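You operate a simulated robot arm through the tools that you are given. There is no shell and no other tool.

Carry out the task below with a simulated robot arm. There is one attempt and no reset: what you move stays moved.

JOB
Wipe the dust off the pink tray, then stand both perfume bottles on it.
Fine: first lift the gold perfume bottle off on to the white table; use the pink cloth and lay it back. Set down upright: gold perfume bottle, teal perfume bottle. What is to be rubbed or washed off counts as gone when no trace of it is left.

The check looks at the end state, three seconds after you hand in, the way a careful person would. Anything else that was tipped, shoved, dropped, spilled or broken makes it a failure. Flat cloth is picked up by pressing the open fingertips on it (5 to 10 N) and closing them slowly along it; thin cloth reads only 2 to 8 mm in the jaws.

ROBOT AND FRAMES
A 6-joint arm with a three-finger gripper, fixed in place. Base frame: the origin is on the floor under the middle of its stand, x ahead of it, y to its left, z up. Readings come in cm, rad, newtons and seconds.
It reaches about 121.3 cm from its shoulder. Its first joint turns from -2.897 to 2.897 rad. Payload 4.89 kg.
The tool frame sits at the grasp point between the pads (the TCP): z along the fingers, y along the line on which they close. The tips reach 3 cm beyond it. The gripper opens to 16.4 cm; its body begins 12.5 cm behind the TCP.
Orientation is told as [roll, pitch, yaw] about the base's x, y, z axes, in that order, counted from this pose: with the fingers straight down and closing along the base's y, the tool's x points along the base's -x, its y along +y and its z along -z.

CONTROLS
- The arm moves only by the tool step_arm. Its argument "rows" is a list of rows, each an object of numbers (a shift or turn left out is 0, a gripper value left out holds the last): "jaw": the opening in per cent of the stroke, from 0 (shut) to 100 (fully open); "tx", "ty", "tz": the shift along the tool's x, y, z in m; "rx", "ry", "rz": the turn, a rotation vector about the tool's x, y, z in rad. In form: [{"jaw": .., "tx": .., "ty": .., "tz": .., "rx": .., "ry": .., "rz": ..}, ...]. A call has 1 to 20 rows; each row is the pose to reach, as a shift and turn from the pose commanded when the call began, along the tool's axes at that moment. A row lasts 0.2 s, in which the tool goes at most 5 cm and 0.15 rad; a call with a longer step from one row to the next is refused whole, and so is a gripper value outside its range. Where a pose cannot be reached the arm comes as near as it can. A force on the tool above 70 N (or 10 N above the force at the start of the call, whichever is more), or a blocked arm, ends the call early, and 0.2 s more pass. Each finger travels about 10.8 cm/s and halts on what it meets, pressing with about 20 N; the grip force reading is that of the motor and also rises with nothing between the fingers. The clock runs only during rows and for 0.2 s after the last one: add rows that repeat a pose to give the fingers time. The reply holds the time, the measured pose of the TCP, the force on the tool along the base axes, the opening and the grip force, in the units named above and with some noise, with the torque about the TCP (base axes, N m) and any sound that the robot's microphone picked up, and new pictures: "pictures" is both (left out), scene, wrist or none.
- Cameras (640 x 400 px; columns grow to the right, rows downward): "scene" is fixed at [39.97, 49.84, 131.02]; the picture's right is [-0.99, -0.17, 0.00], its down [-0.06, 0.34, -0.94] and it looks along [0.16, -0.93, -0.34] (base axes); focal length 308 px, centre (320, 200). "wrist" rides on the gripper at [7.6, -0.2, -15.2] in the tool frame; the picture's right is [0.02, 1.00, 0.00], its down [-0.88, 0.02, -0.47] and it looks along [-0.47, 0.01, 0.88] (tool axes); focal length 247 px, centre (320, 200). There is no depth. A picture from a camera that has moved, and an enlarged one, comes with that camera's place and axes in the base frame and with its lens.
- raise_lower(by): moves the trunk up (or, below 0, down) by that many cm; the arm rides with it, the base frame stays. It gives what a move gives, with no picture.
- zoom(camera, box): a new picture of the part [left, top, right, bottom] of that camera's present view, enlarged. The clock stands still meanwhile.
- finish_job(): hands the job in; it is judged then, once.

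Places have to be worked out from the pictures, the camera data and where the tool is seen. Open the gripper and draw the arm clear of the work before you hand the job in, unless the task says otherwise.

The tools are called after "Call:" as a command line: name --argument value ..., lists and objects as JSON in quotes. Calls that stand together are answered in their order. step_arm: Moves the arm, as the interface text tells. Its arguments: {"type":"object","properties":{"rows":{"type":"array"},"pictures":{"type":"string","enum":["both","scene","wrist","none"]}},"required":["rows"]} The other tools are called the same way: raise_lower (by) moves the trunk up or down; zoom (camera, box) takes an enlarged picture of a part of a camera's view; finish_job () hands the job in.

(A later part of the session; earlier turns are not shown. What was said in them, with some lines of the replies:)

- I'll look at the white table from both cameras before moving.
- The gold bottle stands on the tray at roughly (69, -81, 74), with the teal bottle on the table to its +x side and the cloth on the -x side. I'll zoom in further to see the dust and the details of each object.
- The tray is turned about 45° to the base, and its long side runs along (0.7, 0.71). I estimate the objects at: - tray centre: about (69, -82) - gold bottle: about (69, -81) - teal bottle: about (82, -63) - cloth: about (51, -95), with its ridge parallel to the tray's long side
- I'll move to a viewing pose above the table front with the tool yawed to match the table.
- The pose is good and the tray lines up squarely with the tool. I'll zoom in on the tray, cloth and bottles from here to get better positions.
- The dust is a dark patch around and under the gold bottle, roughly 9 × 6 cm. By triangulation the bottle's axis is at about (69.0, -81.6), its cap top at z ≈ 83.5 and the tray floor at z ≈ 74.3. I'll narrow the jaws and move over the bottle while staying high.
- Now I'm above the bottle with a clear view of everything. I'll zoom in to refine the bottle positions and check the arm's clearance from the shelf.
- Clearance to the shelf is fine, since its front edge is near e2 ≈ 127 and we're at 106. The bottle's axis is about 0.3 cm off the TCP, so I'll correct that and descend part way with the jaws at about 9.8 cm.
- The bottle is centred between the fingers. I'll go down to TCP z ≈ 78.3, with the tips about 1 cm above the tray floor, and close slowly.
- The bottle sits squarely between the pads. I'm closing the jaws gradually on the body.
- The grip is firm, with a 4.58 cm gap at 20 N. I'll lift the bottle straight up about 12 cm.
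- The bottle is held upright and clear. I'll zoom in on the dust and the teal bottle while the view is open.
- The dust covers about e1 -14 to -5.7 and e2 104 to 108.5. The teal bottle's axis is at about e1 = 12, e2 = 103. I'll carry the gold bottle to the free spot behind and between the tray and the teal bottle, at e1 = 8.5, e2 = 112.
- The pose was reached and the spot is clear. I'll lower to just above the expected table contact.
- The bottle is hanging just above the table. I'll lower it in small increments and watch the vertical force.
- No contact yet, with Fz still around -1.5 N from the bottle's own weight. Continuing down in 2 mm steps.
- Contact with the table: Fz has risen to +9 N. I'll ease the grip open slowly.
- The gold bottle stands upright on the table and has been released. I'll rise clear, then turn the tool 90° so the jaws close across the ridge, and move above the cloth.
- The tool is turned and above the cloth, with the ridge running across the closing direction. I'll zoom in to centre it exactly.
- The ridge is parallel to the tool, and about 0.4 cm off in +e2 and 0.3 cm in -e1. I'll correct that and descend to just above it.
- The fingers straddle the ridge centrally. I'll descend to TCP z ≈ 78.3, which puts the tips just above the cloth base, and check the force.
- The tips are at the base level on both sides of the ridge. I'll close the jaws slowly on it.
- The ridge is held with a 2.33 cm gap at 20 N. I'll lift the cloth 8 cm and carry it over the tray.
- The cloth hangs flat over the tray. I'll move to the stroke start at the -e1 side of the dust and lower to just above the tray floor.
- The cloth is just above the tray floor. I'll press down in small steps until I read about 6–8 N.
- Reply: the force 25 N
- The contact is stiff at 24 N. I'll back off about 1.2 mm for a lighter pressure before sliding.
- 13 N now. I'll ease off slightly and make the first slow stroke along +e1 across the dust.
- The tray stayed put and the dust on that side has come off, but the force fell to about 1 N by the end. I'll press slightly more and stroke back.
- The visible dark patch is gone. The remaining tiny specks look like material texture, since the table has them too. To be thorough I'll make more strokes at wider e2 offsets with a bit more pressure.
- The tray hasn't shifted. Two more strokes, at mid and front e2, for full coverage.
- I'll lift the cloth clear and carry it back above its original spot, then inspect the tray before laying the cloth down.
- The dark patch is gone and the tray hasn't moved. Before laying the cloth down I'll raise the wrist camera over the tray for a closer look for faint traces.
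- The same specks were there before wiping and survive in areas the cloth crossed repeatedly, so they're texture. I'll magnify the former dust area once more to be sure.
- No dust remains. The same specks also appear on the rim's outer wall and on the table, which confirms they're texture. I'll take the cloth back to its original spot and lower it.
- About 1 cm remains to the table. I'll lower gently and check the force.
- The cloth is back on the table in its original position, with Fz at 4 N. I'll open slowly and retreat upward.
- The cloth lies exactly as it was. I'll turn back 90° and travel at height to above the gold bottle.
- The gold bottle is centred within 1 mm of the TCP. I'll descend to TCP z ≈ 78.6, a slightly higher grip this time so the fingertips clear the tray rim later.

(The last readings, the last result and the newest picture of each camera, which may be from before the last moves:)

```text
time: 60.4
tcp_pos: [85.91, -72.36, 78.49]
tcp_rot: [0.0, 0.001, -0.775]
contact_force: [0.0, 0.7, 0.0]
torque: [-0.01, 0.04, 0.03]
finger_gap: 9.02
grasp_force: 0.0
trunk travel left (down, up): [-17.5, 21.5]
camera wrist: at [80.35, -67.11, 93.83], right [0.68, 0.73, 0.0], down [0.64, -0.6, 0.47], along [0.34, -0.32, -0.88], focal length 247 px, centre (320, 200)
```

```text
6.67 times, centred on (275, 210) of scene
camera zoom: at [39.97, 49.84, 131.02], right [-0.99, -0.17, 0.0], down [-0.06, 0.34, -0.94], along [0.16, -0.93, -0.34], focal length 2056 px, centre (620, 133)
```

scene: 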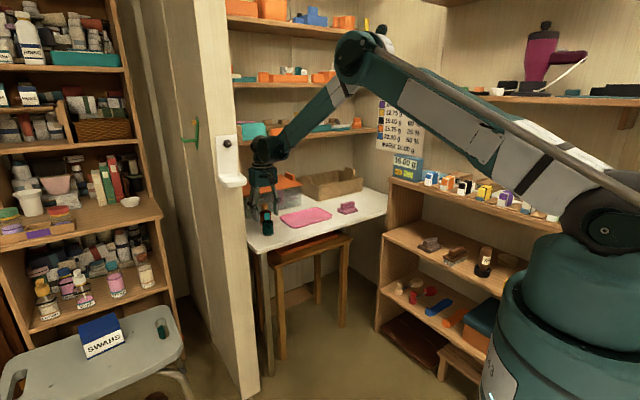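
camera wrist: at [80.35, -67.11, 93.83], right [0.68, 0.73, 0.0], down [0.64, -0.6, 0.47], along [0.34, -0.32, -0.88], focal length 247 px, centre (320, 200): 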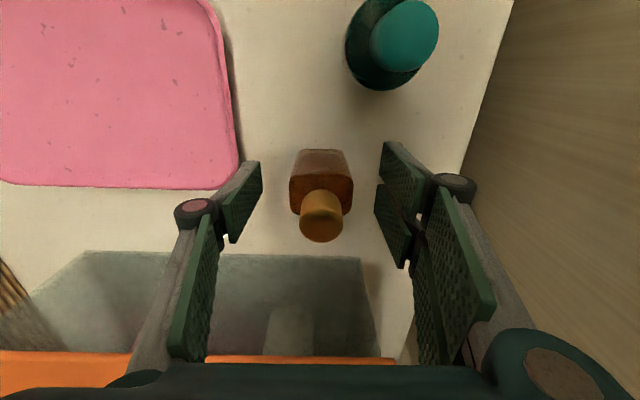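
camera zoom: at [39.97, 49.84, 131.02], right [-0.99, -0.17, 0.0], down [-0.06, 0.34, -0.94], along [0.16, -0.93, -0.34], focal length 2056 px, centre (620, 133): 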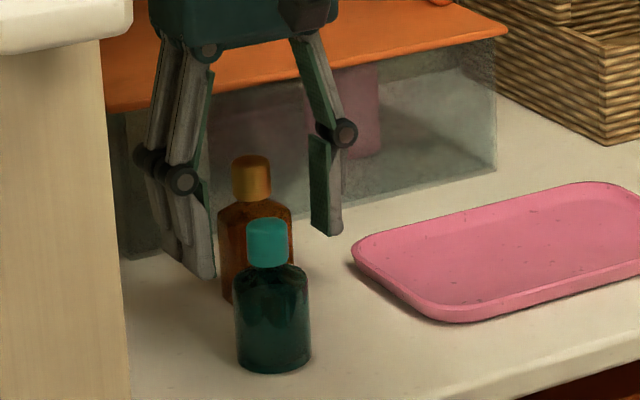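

The bottle is well centred between the pads. Closing gradually.

Call:
step_arm --rows '[{"jaw": 47}, {"jaw": 40}, {"jaw": 35}, {"jaw": 31}, {"jaw": 28}, {"jaw": 25}, {"jaw": 22}, {"jaw": 19}, {"jaw": 15}, {"jaw": 15}, {"jaw": 15}]' --pictures "wrist"

```text
time: 62.8
tcp_pos: [85.75, -72.31, 78.67]
tcp_rot: [-0.001, 0.001, -0.774]
contact_force: [1.1, -0.3, 0.4]
torque: [-0.01, -0.01, -0.01]
finger_gap: 4.58
grasp_force: 19.8
trunk travel left (down, up): [-17.5, 21.5]
camera wrist: at [80.34, -67.11, 93.86], right [0.68, 0.73, 0.0], down [0.64, -0.6, 0.47], along [0.34, -0.32, -0.88], focal length 247 px, centre (320, 200)
```

wrist: 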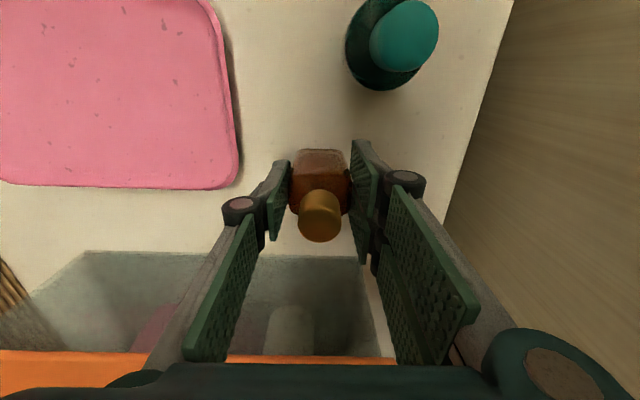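

The grip is good. I'll lift, then carry it over the -e1 half of the tray at e1 = -15, e2 = 106.5.

Call:
step_arm --rows '[{"tz": -0.01}, {"tz": -0.03}, {"tz": -0.06}, {"tz": -0.09}, {"tz": -0.11}, {"tz": -0.11, "ty": -0.03, "tx": 0.007}, {"tz": -0.11, "ty": -0.07, "tx": 0.016}, {"tz": -0.11, "ty": -0.11, "tx": 0.026}, {"tz": -0.11, "ty": -0.15, "tx": 0.035}, {"tz": -0.11, "ty": -0.19, "tx": 0.045}, {"tz": -0.11, "ty": -0.225, "tx": 0.055}, {"tz": -0.11, "ty": -0.2353, "tx": 0.055}, {"tz": -0.11, "ty": -0.2353, "tx": 0.055}]'

Call:
zoom --camera "scene" --box '[235, 160, 363, 240]'

```text
time: 65.6
tcp_pos: [65.53, -85.46, 89.55]
tcp_rot: [-0.001, -0.002, -0.776]
contact_force: [-0.4, -0.5, -1.0]
torque: [0.07, 0.01, 0.03]
finger_gap: 4.55
grasp_force: 19.8
trunk travel left (down, up): [-17.5, 21.5]
camera wrist: at [60.02, -80.26, 104.91], right [0.68, 0.73, 0.0], down [0.64, -0.6, 0.47], along [0.34, -0.32, -0.88], focal length 247 px, centre (320, 200)
```

scene: 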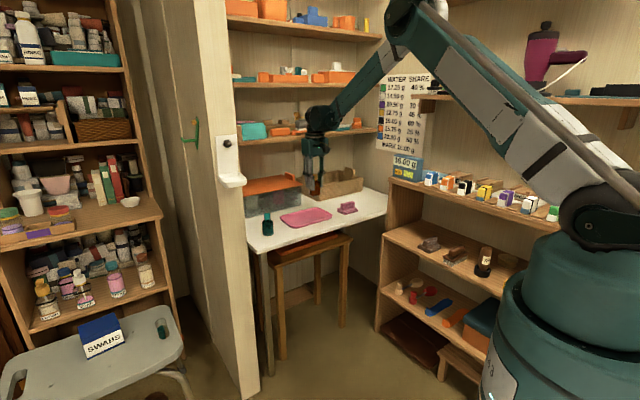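
wrist: 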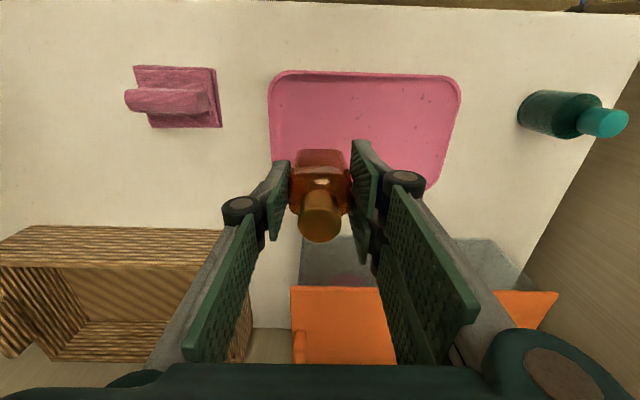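

```text
5.00 times, centred on (299, 200) of scene
camera zoom: at [39.97, 49.84, 131.02], right [-0.99, -0.17, 0.0], down [-0.06, 0.34, -0.94], along [0.16, -0.93, -0.34], focal length 1542 px, centre (425, 200)
```

zoom: 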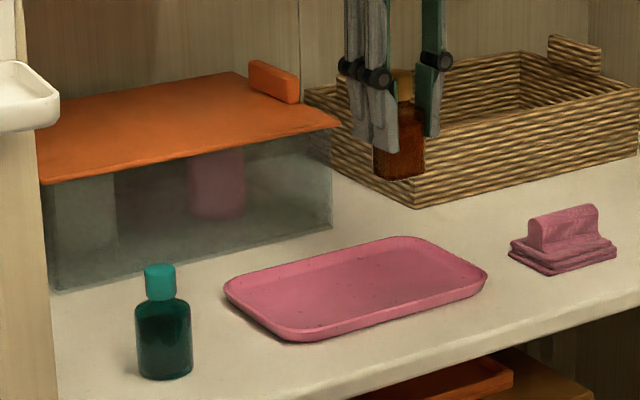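

Over the tray and upright. I'll lower to about 6 mm above the expected contact.

Call:
step_arm --rows '[{"tz": 0.03}, {"tz": 0.06}, {"tz": 0.085}, {"tz": 0.098}, {"tz": 0.098}]'

Call:
zoom --camera "scene" --box '[267, 180, 347, 230]'

```text
time: 66.8
tcp_pos: [65.46, -85.41, 79.95]
tcp_rot: [-0.001, 0.0, -0.774]
contact_force: [0.6, 0.7, -2.3]
torque: [0.06, 0.03, 0.02]
finger_gap: 4.58
grasp_force: 20.2
trunk travel left (down, up): [-17.5, 21.5]
camera wrist: at [60.02, -80.17, 95.24], right [0.68, 0.73, 0.0], down [0.64, -0.6, 0.47], along [0.34, -0.32, -0.88], focal length 247 px, centre (320, 200)
```

scene: 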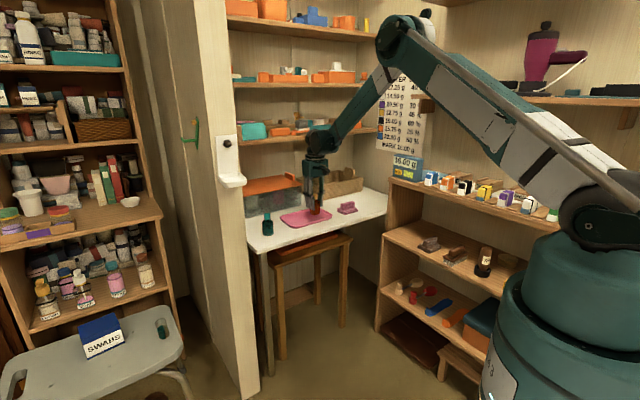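
wrist: 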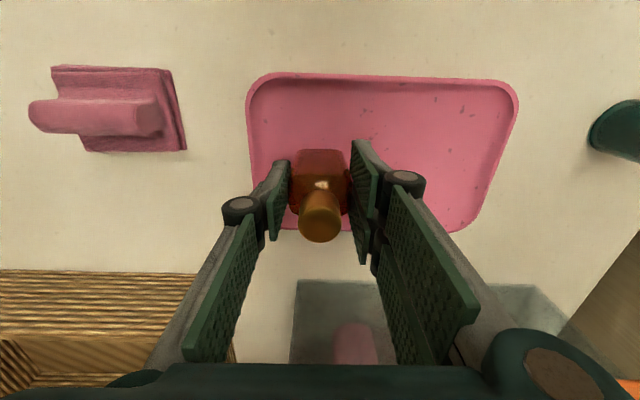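

```text
8.00 times, centred on (307, 205) of scene
camera zoom: at [39.97, 49.84, 131.02], right [-0.99, -0.17, 0.0], down [-0.06, 0.34, -0.94], along [0.16, -0.93, -0.34], focal length 2468 px, centre (424, 160)
```

zoom: 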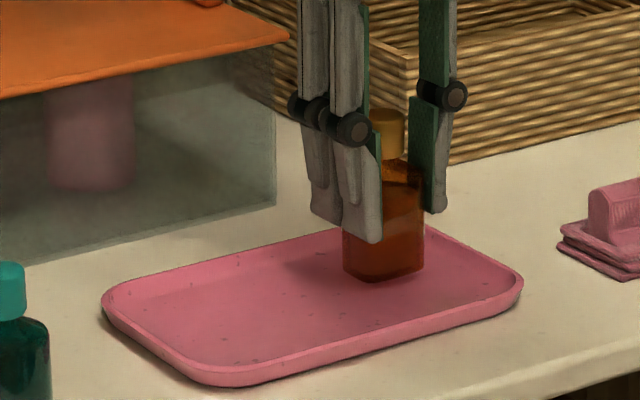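

Clearances to the rim look fine. I'll lower the last millimetres while watching the force.

Call:
step_arm --rows '[{"tz": 0.002}, {"tz": 0.004}, {"tz": 0.004}]' --pictures "none"

```text
time: 67.6
tcp_pos: [65.58, -85.42, 79.53]
tcp_rot: [0.0, 0.0, -0.775]
contact_force: [0.0, 0.2, -1.3]
torque: [-0.01, 0.01, 0.0]
finger_gap: 4.56
grasp_force: 20.0
trunk travel left (down, up): [-17.5, 21.5]
```

Call:
step_arm --rows '[{"tz": 0.001}, {"tz": 0.002}, {"tz": 0.002}]' --pictures "none"

```text
time: 68.4
tcp_pos: [65.62, -85.46, 79.37]
tcp_rot: [0.001, -0.001, -0.775]
contact_force: [0.3, -0.6, -1.4]
torque: [-0.02, 0.02, 0.03]
finger_gap: 4.55
grasp_force: 19.6
trunk travel left (down, up): [-17.5, 21.5]
```

Call:
step_arm --rows '[{"tz": 0.0008}, {"tz": 0.0015}, {"tz": 0.0015}]' --pictures "none"

```text
time: 69.2
tcp_pos: [65.5, -85.39, 79.19]
tcp_rot: [0.0, -0.001, -0.773]
contact_force: [0.5, 0.7, 8.8]
torque: [-0.02, -0.07, 0.0]
finger_gap: 4.58
grasp_force: 20.2
trunk travel left (down, up): [-17.5, 21.5]
```

Contact at about 9 N. I'll ease the grip open and check that the bottle stands.

Call:
step_arm --rows '[{"jaw": 26}, {"jaw": 28}, {"jaw": 30}, {"jaw": 33}, {"jaw": 37}, {"jaw": 40}, {"jaw": 40}]'

Call:
zoom --camera "scene" --box '[267, 180, 347, 230]'

```text
time: 70.8
tcp_pos: [65.44, -85.46, 79.12]
tcp_rot: [0.0, 0.0, -0.775]
contact_force: [-0.6, 0.6, 0.1]
torque: [0.0, 0.02, -0.02]
finger_gap: 6.55
grasp_force: 0.1
trunk travel left (down, up): [-17.5, 21.5]
camera wrist: at [60.05, -80.18, 94.39], right [0.68, 0.73, 0.0], down [0.64, -0.6, 0.47], along [0.34, -0.32, -0.88], focal length 247 px, centre (320, 200)
```

scene: 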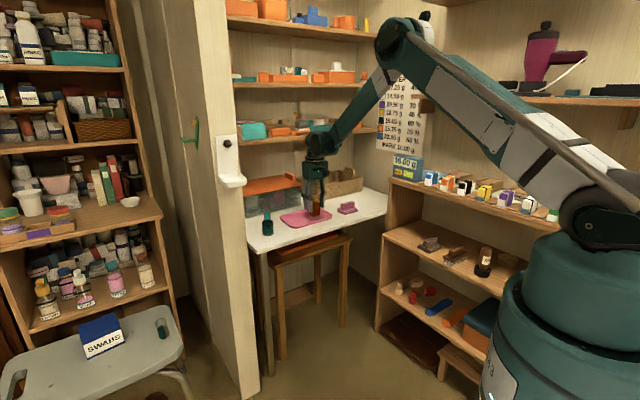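
wrist: 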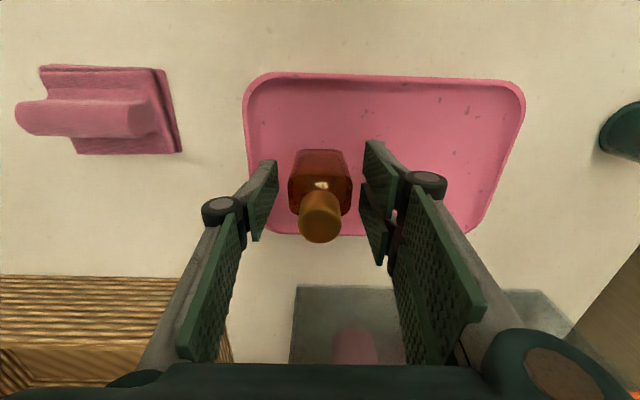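

```text
8.00 times, centred on (307, 205) of scene
camera zoom: at [39.97, 49.84, 131.02], right [-0.99, -0.17, 0.0], down [-0.06, 0.34, -0.94], along [0.16, -0.93, -0.34], focal length 2468 px, centre (424, 160)
```

zoom: 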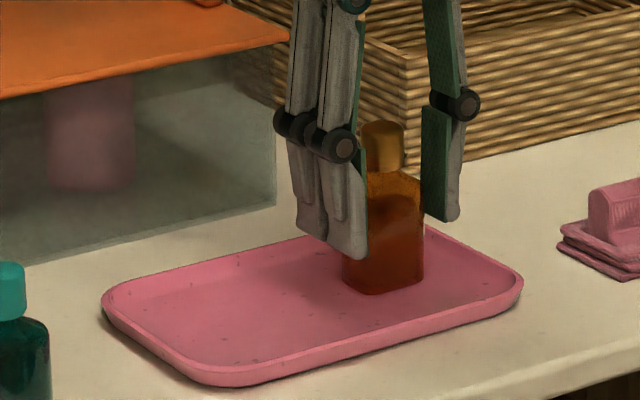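

The gold bottle stands upright on the tray. I'll rise and move above the teal bottle.

Call:
step_arm --rows '[{"tz": -0.02}, {"tz": -0.06}, {"tz": -0.1}, {"tz": -0.14}, {"tz": -0.16, "ty": 0.03, "tx": 0.004}, {"tz": -0.18, "ty": 0.07, "tx": 0.01}, {"tz": -0.18, "ty": 0.11, "tx": 0.015}, {"tz": -0.18, "ty": 0.15, "tx": 0.02}, {"tz": -0.18, "ty": 0.19, "tx": 0.025}, {"tz": -0.18, "ty": 0.23, "tx": 0.03}, {"jaw": 55, "tz": -0.18, "ty": 0.2695, "tx": 0.035}, {"tz": -0.18, "ty": 0.2695, "tx": 0.035}]'

Call:
zoom --camera "wrist" --box '[260, 75, 388, 155]'

Call:
zoom --camera "scene" --box '[235, 170, 363, 250]'

```text
time: 73.4
tcp_pos: [82.14, -63.7, 97.3]
tcp_rot: [-0.001, -0.002, -0.775]
contact_force: [0.2, -0.3, 0.4]
torque: [-0.03, 0.07, 0.02]
finger_gap: 9.01
grasp_force: 0.1
trunk travel left (down, up): [-17.5, 21.5]
camera wrist: at [76.53, -58.4, 112.51], right [0.68, 0.73, 0.0], down [0.64, -0.6, 0.47], along [0.34, -0.32, -0.88], focal length 247 px, centre (320, 200)
```

scene: 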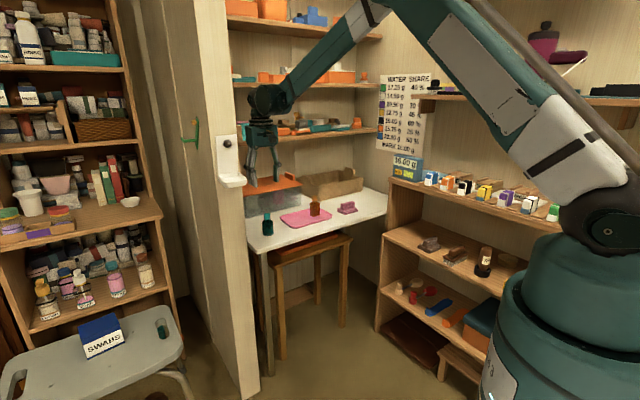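
wrist: 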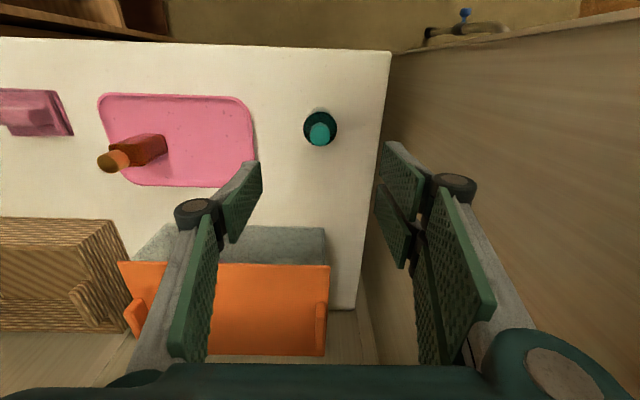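

```text
5.00 times, centred on (324, 115) of wrist
camera zoom: at [76.53, -58.4, 112.51], right [0.68, 0.73, 0.0], down [0.64, -0.6, 0.47], along [0.34, -0.32, -0.88], focal length 1235 px, centre (300, 625)
```

zoom: 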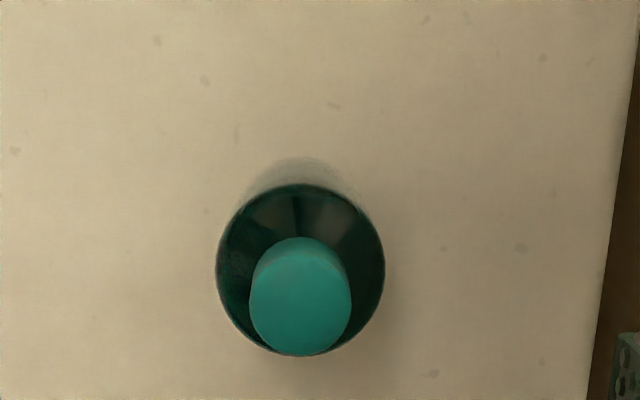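

```text
5.00 times, centred on (299, 210) of scene
camera zoom: at [39.97, 49.84, 131.02], right [-0.99, -0.17, 0.0], down [-0.06, 0.34, -0.94], along [0.16, -0.93, -0.34], focal length 1542 px, centre (425, 150)
```

zoom: 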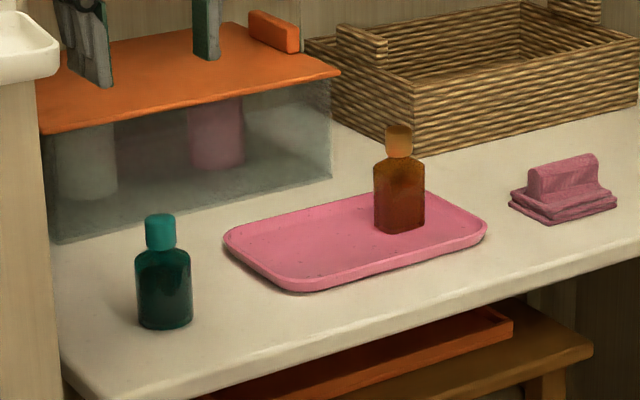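

The teal bottle is centred to within about 2 mm. I'll correct that, narrow the jaws slightly for wall clearance, and descend to TCP z ≈ 77.9.

Call:
step_arm --rows '[{"jaw": 50, "tx": 0.001, "tz": 0.04}, {"tx": 0.002, "tz": 0.08}, {"tx": 0.002, "tz": 0.12}, {"tx": 0.002, "tz": 0.14}, {"tx": 0.002, "tz": 0.14}]'

Call:
zoom --camera "scene" --box '[219, 170, 315, 240]'

```text
time: 74.6
tcp_pos: [81.99, -63.68, 83.12]
tcp_rot: [0.001, 0.002, -0.777]
contact_force: [0.2, -0.3, 0.8]
torque: [0.03, 0.03, 0.0]
finger_gap: 8.19
grasp_force: 0.1
trunk travel left (down, up): [-17.5, 21.5]
camera wrist: at [76.45, -58.46, 98.41], right [0.68, 0.73, 0.0], down [0.64, -0.6, 0.47], along [0.34, -0.32, -0.88], focal length 247 px, centre (320, 200)
```

scene: 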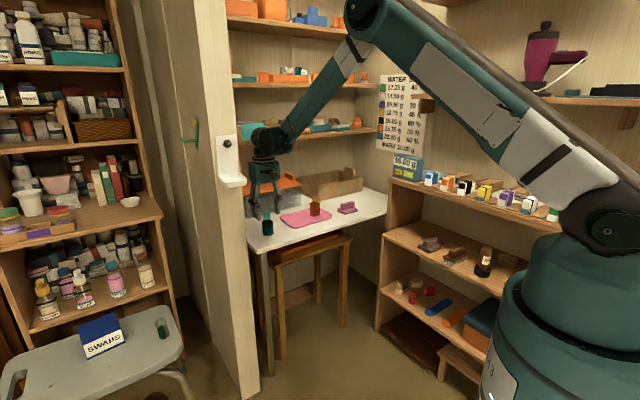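
wrist: 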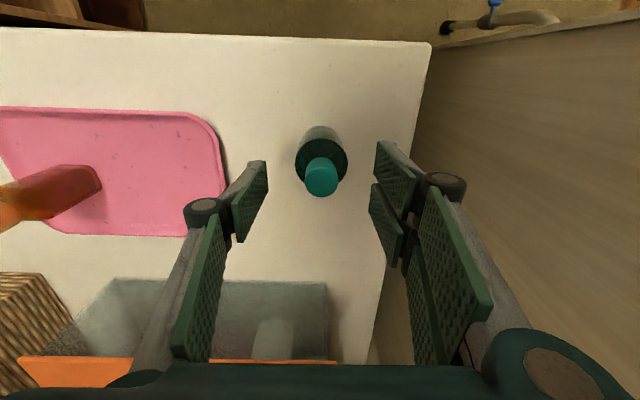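

```text
5.71 times, centred on (267, 205) of scene
camera zoom: at [39.97, 49.84, 131.02], right [-0.99, -0.17, 0.0], down [-0.06, 0.34, -0.94], along [0.16, -0.93, -0.34], focal length 1763 px, centre (623, 171)
```

zoom: 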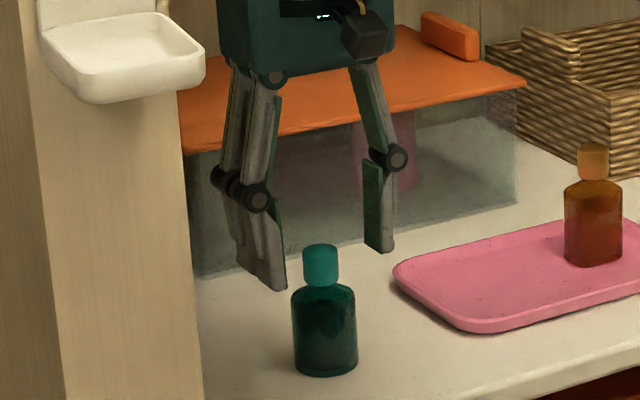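

Alignment is good, with clearance to the partition. Descending to grasp height.

Call:
step_arm --rows '[{"tz": 0.02}, {"tz": 0.04}, {"tz": 0.0515}, {"tz": 0.0515}]'

Call:
zoom --camera "scene" --box '[227, 180, 307, 240]'

```text
time: 75.6
tcp_pos: [81.84, -63.51, 78.04]
tcp_rot: [0.001, -0.002, -0.775]
contact_force: [1.1, 0.1, 0.3]
torque: [-0.01, 0.03, 0.02]
finger_gap: 8.2
grasp_force: 0.0
trunk travel left (down, up): [-17.5, 21.5]
camera wrist: at [76.35, -58.35, 93.23], right [0.68, 0.73, 0.0], down [0.64, -0.6, 0.47], along [0.34, -0.32, -0.88], focal length 247 px, centre (320, 200)
```

scene: 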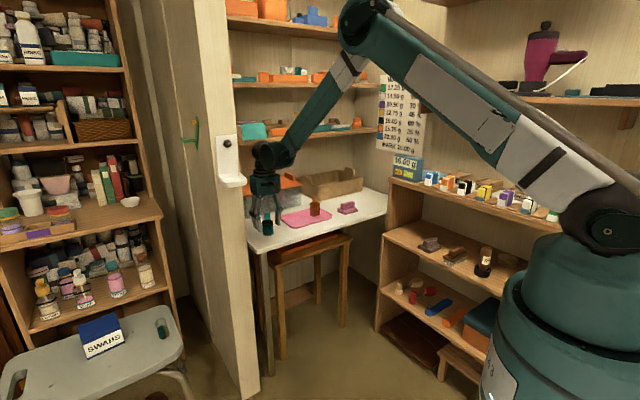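
wrist: 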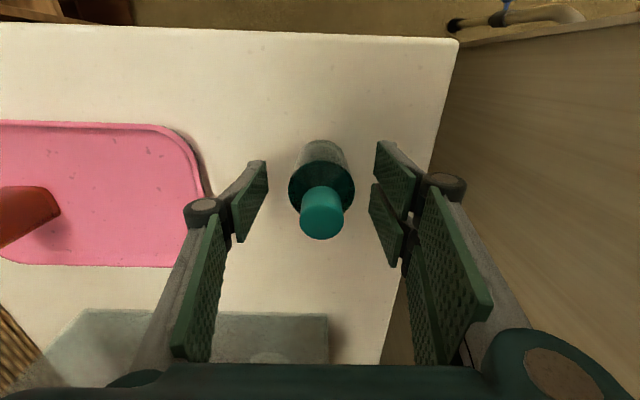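

```text
6.67 times, centred on (267, 210) of scene
camera zoom: at [39.97, 49.84, 131.02], right [-0.99, -0.17, 0.0], down [-0.06, 0.34, -0.94], along [0.16, -0.93, -0.34], focal length 2056 px, centre (673, 133)
```

zoom: 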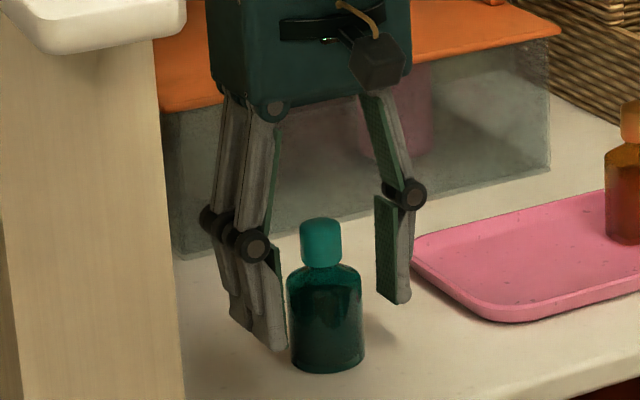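

The bottle is centred between the pads. Closing gradually.

Call:
step_arm --rows '[{"jaw": 44}, {"jaw": 39}, {"jaw": 35}, {"jaw": 32}, {"jaw": 29}, {"jaw": 26}, {"jaw": 23}, {"jaw": 20}, {"jaw": 16}, {"jaw": 16}, {"jaw": 16}]'

Call:
zoom --camera "scene" --box '[227, 180, 307, 240]'

```text
time: 78.0
tcp_pos: [81.95, -63.59, 78.04]
tcp_rot: [-0.001, 0.0, -0.775]
contact_force: [1.3, 0.6, 1.0]
torque: [-0.01, 0.0, 0.0]
finger_gap: 4.64
grasp_force: 20.0
trunk travel left (down, up): [-17.5, 21.5]
camera wrist: at [76.35, -58.34, 93.25], right [0.68, 0.73, 0.0], down [0.64, -0.6, 0.47], along [0.34, -0.32, -0.88], focal length 247 px, centre (320, 200)
```

scene: 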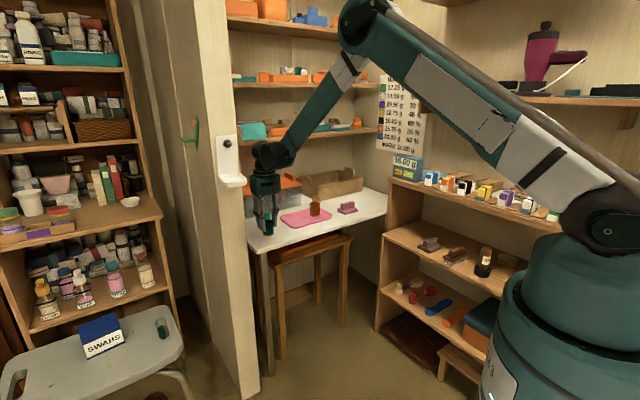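
wrist: 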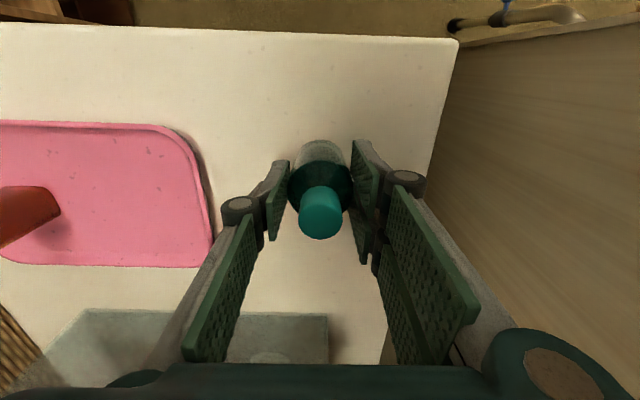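

```text
6.67 times, centred on (267, 210) of scene
camera zoom: at [39.97, 49.84, 131.02], right [-0.99, -0.17, 0.0], down [-0.06, 0.34, -0.94], along [0.16, -0.93, -0.34], focal length 2056 px, centre (673, 133)
```

zoom: 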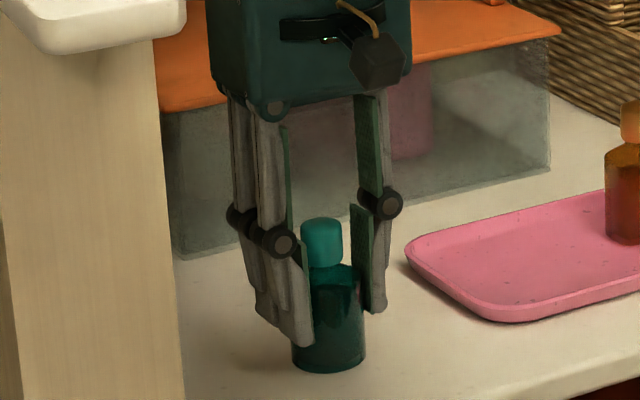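

The teal bottle is gripped at a 4.64 cm gap and 20 N. I'll lift it and carry it to the +e1 half of the tray at e1 = -4.7, e2 = 106.3.

Call:
step_arm --rows '[{"tz": -0.01}, {"tz": -0.03}, {"tz": -0.06}, {"tz": -0.09}, {"tz": -0.11}, {"tz": -0.11, "ty": -0.03, "tx": -0.006}, {"tz": -0.11, "ty": -0.07, "tx": -0.014}, {"tz": -0.11, "ty": -0.11, "tx": -0.022}, {"tz": -0.11, "ty": -0.145, "tx": -0.03}, {"tz": -0.11, "ty": -0.1665, "tx": -0.0346}, {"tz": -0.11, "ty": -0.1665, "tx": -0.0346}]'

Call:
zoom --camera "scene" --box '[243, 165, 355, 235]'

```text
time: 80.4
tcp_pos: [72.55, -78.06, 88.91]
tcp_rot: [0.0, 0.0, -0.775]
contact_force: [-0.5, 0.5, -1.9]
torque: [0.03, -0.03, -0.02]
finger_gap: 4.68
grasp_force: 19.5
trunk travel left (down, up): [-17.5, 21.5]
camera wrist: at [67.04, -72.82, 104.29], right [0.68, 0.73, 0.0], down [0.64, -0.6, 0.47], along [0.34, -0.32, -0.88], focal length 247 px, centre (320, 200)
```

scene: 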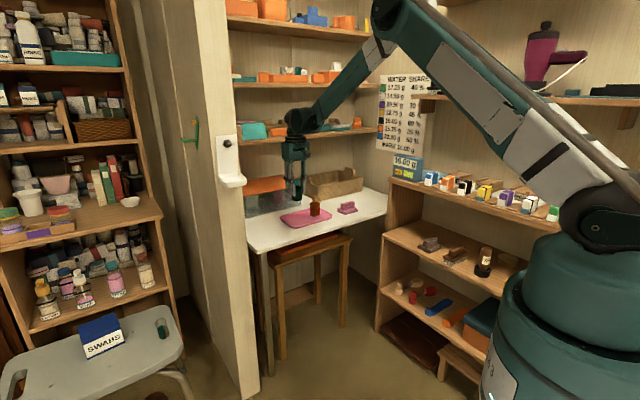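
wrist: 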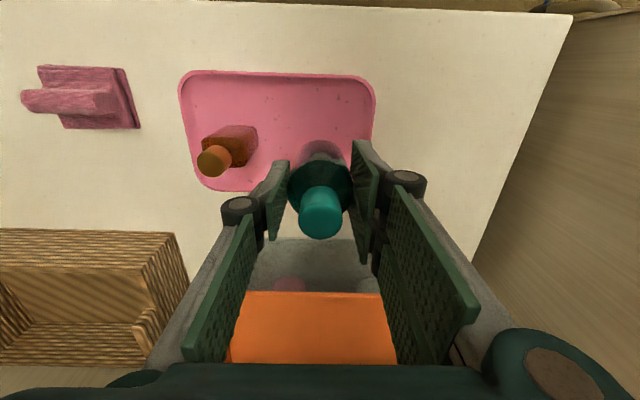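

```text
5.71 times, centred on (299, 200) of scene
camera zoom: at [39.97, 49.84, 131.02], right [-0.99, -0.17, 0.0], down [-0.06, 0.34, -0.94], along [0.16, -0.93, -0.34], focal length 1763 px, centre (440, 200)
```

zoom: 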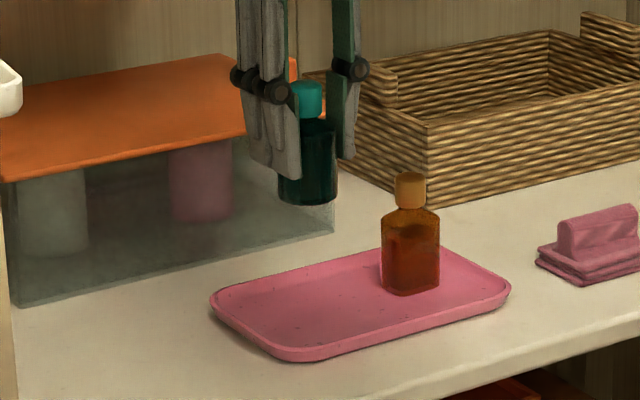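

Clear of the gold bottle and over the tray. I'll lower to about 6 mm above the expected contact.

Call:
step_arm --rows '[{"tz": 0.03}, {"tz": 0.06}, {"tz": 0.085}, {"tz": 0.097}, {"tz": 0.097}]'

Call:
zoom --camera "scene" --box '[259, 180, 355, 240]'

```text
time: 81.6
tcp_pos: [72.69, -77.86, 79.09]
tcp_rot: [-0.002, 0.0, -0.774]
contact_force: [0.5, 0.2, -1.2]
torque: [0.03, 0.02, -0.02]
finger_gap: 4.63
grasp_force: 20.2
trunk travel left (down, up): [-17.5, 21.5]
camera wrist: at [67.09, -72.64, 94.46], right [0.68, 0.73, 0.0], down [0.64, -0.6, 0.47], along [0.34, -0.32, -0.88], focal length 247 px, centre (320, 200)
```

scene: 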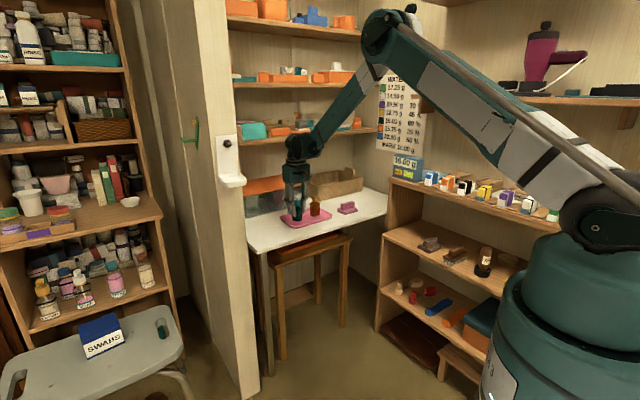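
wrist: 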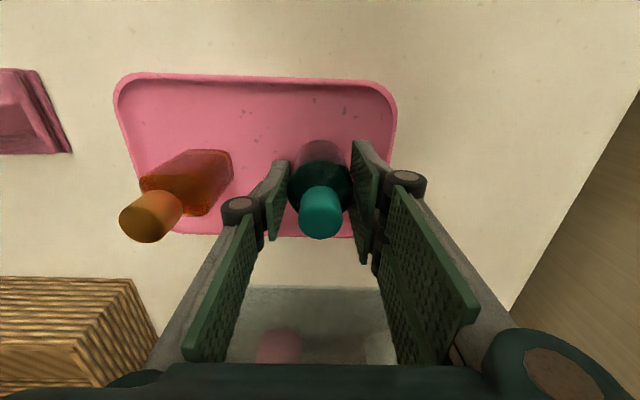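

```text
6.67 times, centred on (307, 210) of scene
camera zoom: at [39.97, 49.84, 131.02], right [-0.99, -0.17, 0.0], down [-0.06, 0.34, -0.94], along [0.16, -0.93, -0.34], focal length 2056 px, centre (407, 133)
```

zoom: 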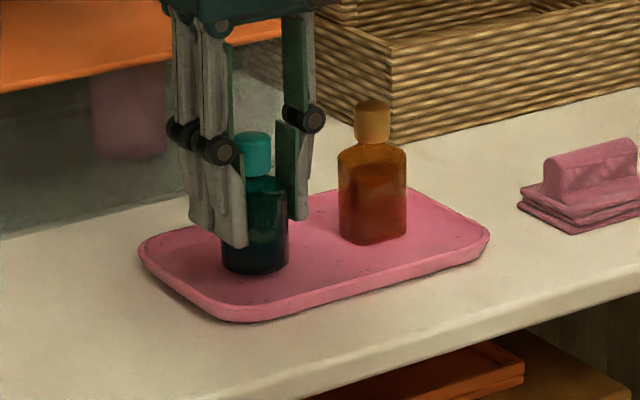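

Good clearance from the gold bottle. I'll lower the last millimetres with force checks.

Call:
step_arm --rows '[{"tz": 0.002}, {"tz": 0.004}, {"tz": 0.004}]' --pictures "none"

```text
time: 82.4
tcp_pos: [72.58, -77.88, 78.85]
tcp_rot: [-0.001, 0.0, -0.775]
contact_force: [0.2, 0.2, -1.6]
torque: [0.03, -0.02, 0.01]
finger_gap: 4.68
grasp_force: 20.1
trunk travel left (down, up): [-17.5, 21.5]
```

Call:
step_arm --rows '[{"tz": 0.001}, {"tz": 0.002}, {"tz": 0.002}]' --pictures "none"

```text
time: 83.2
tcp_pos: [72.73, -77.95, 78.65]
tcp_rot: [-0.001, 0.0, -0.775]
contact_force: [-0.4, -0.2, -0.8]
torque: [0.01, 0.02, 0.02]
finger_gap: 4.68
grasp_force: 20.2
trunk travel left (down, up): [-17.5, 21.5]
```

Call:
step_arm --rows '[{"tz": 0.0008}, {"tz": 0.0015}, {"tz": 0.0015}]' --pictures "none"

```text
time: 84.0
tcp_pos: [72.59, -77.82, 78.5]
tcp_rot: [0.001, -0.001, -0.776]
contact_force: [3.2, -4.1, 11.1]
torque: [-0.2, -0.18, -0.07]
finger_gap: 4.68
grasp_force: 20.3
trunk travel left (down, up): [-17.5, 21.5]
```

Contact at 11 N. I'll relieve it slightly and ease the grip open.

Call:
step_arm --rows '[{"tz": -0.0004}, {"tz": -0.0004, "jaw": 27}, {"tz": -0.0004, "jaw": 29}, {"tz": -0.0004, "jaw": 31}, {"tz": -0.0004, "jaw": 34}, {"tz": -0.0004, "jaw": 37}, {"tz": -0.0004, "jaw": 37}]'

Call:
zoom --camera "scene" --box '[259, 180, 355, 240]'

```text
time: 85.6
tcp_pos: [72.6, -77.84, 78.64]
tcp_rot: [0.0, 0.001, -0.776]
contact_force: [1.0, 0.9, 0.6]
torque: [0.01, 0.02, 0.01]
finger_gap: 6.09
grasp_force: 0.0
trunk travel left (down, up): [-17.5, 21.5]
camera wrist: at [67.11, -72.62, 93.8], right [0.68, 0.73, 0.0], down [0.64, -0.6, 0.47], along [0.34, -0.32, -0.88], focal length 247 px, centre (320, 200)
```

scene: 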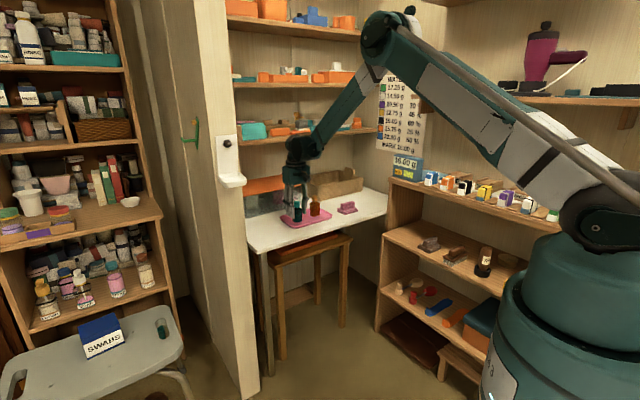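
wrist: 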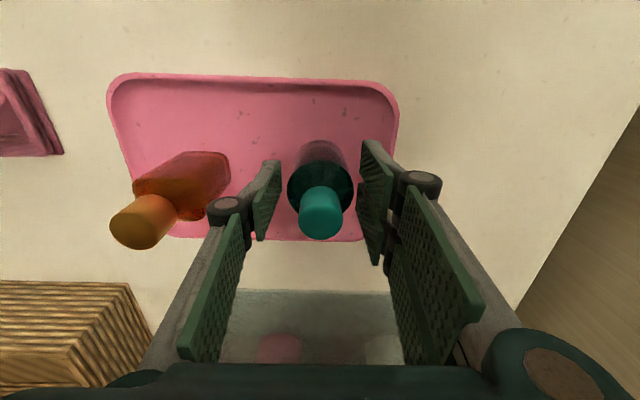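

```text
6.67 times, centred on (307, 210) of scene
camera zoom: at [39.97, 49.84, 131.02], right [-0.99, -0.17, 0.0], down [-0.06, 0.34, -0.94], along [0.16, -0.93, -0.34], focal length 2056 px, centre (407, 133)
```

zoom: 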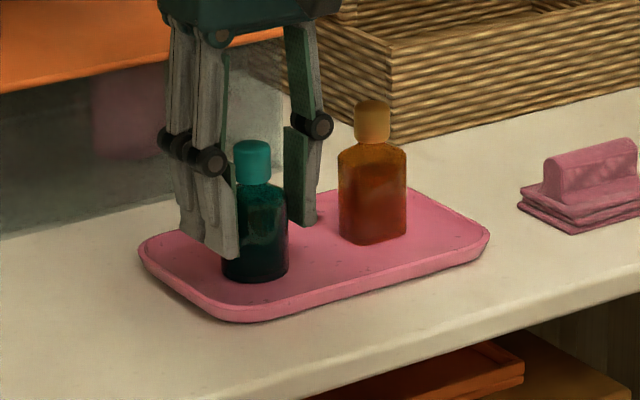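

The teal bottle stands upright on the tray. I'll rise straight up, then draw back toward the start pose and open the gripper.

Call:
step_arm --rows '[{"tz": -0.015}, {"tz": -0.04}, {"tz": -0.08}, {"tz": -0.12}, {"tz": -0.16}, {"tz": -0.2}, {"tz": -0.22, "tx": 0.04}, {"tz": -0.24, "tx": 0.08}, {"tz": -0.26, "tx": 0.12}, {"tz": -0.27, "tx": 0.16}, {"tz": -0.27, "tx": 0.2, "jaw": 100}, {"tz": -0.27, "tx": 0.24}, {"tz": -0.27, "tx": 0.28}, {"tz": -0.27, "tx": 0.32}, {"tz": -0.27, "tx": 0.32}]'

Call:
zoom --camera "scene" --box '[243, 175, 371, 255]'

Call:
zoom --camera "scene" --box '[270, 190, 342, 235]'

```text
time: 88.8
tcp_pos: [50.12, -55.51, 105.43]
tcp_rot: [0.002, -0.001, -0.774]
contact_force: [-1.0, -0.7, 0.8]
torque: [-0.07, -0.05, 0.02]
finger_gap: 16.43
grasp_force: 0.0
trunk travel left (down, up): [-17.5, 21.5]
camera wrist: at [44.58, -50.22, 120.74], right [0.68, 0.73, 0.0], down [0.64, -0.6, 0.47], along [0.34, -0.32, -0.88], focal length 247 px, centre (320, 200)
```

scene: 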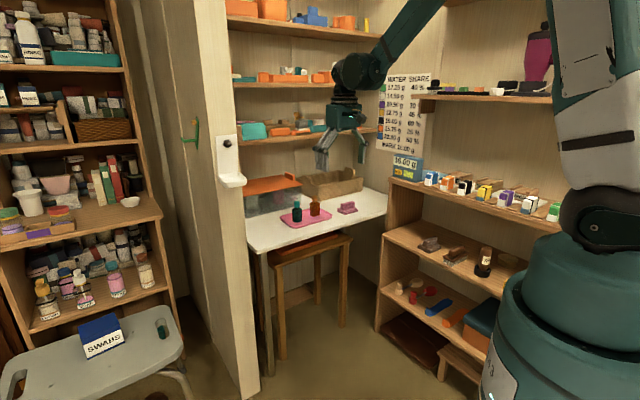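
wrist: 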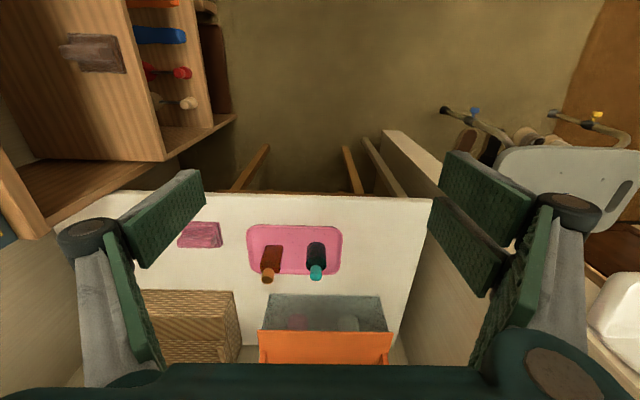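

```text
5.00 times, centred on (307, 215) of scene
camera zoom: at [39.97, 49.84, 131.02], right [-0.99, -0.17, 0.0], down [-0.06, 0.34, -0.94], along [0.16, -0.93, -0.34], focal length 1542 px, centre (385, 125)
```

zoom: 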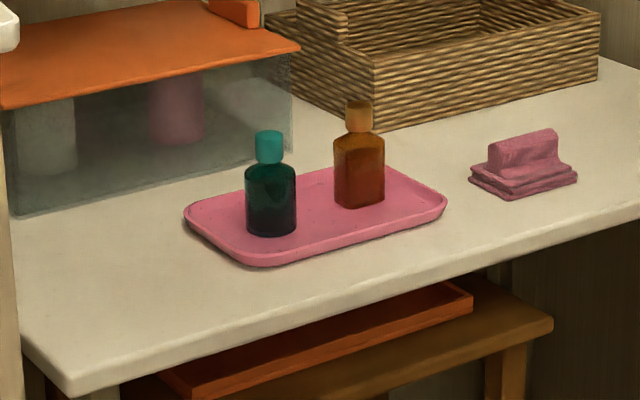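

```text
8.89 times, centred on (306, 212) of scene
camera zoom: at [39.97, 49.84, 131.02], right [-0.99, -0.17, 0.0], down [-0.06, 0.34, -0.94], along [0.16, -0.93, -0.34], focal length 2742 px, centre (444, 89)
```

zoom: 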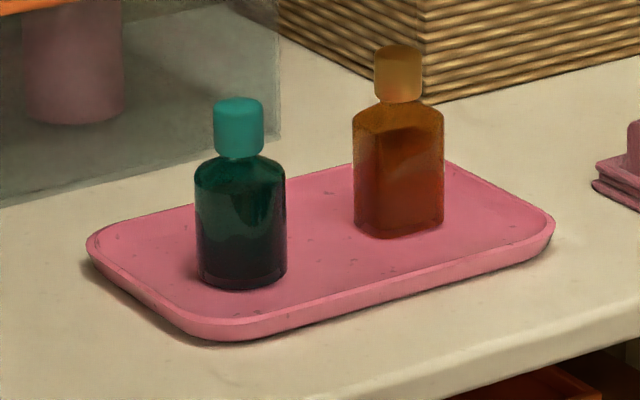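

Both bottles stand upright on the clean tray, the cloth is back in place, and the gripper is open and clear. One last zoom to confirm no dust remains on the tray.

Call:
zoom --camera "wrist" --box '[230, 215, 358, 295]'

Call:
zoom --camera "wrist" --box '[165, 205, 245, 255]'

```text
5.00 times, centred on (294, 255) of wrist
camera zoom: at [44.58, -50.22, 120.74], right [0.68, 0.73, 0.0], down [0.64, -0.6, 0.47], along [0.34, -0.32, -0.88], focal length 1235 px, centre (450, -75)
```

zoom: 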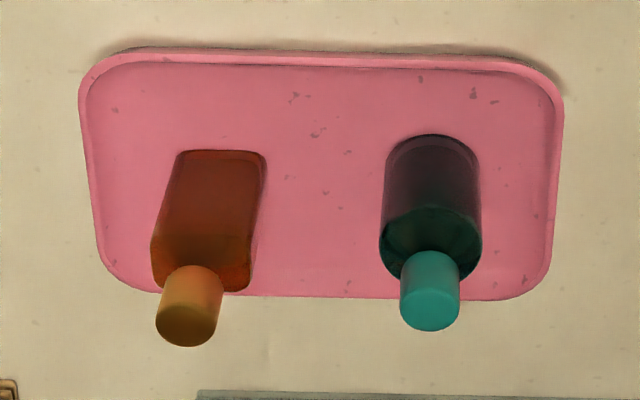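

```text
8.00 times, centred on (205, 230) of wrist
camera zoom: at [44.58, -50.22, 120.74], right [0.68, 0.73, 0.0], down [0.64, -0.6, 0.47], along [0.34, -0.32, -0.88], focal length 1976 px, centre (1240, -40)
```

zoom: 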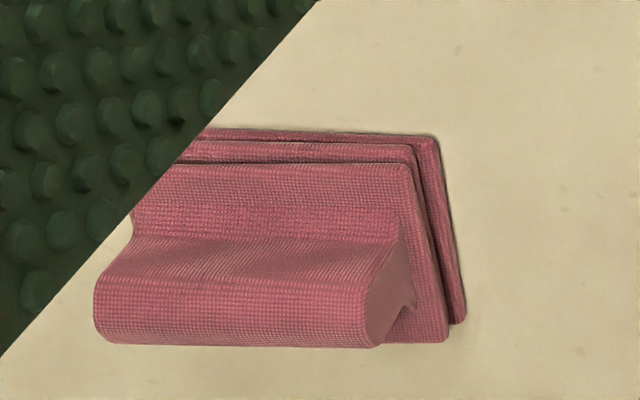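

The pictures show everything in place: the dust patch is gone, both bottles are upright on the tray, the cloth is back and the arm is clear. Handing in.

Call:
finish_job

```text
The job is handed in.
```

I finished the job and handed it in; I haven't seen the check's result. In the last pictures, no trace of the dust patch was left on the pink tray and both perfume bottles stood upright on it.

- **Gold bottle:** I lifted it on to the white table first. After the wiping I set it back on the tray.
- **Wiping:** I used the pink cloth and went over the dusty area several times. A few small specks remain on the tray. The same specks show on its rim and on the table, and repeated wiping didn't change them, so I took them as surface texture, not dust.
- **Cloth:** It is back in its original spot, lying as it did at the start.
- **Teal bottle:** I moved it from the table to the tray, beside the gold one.

I saw nothing else tipped or knocked, and the tray did not shift. The gripper is open and the arm is drawn back from the table.
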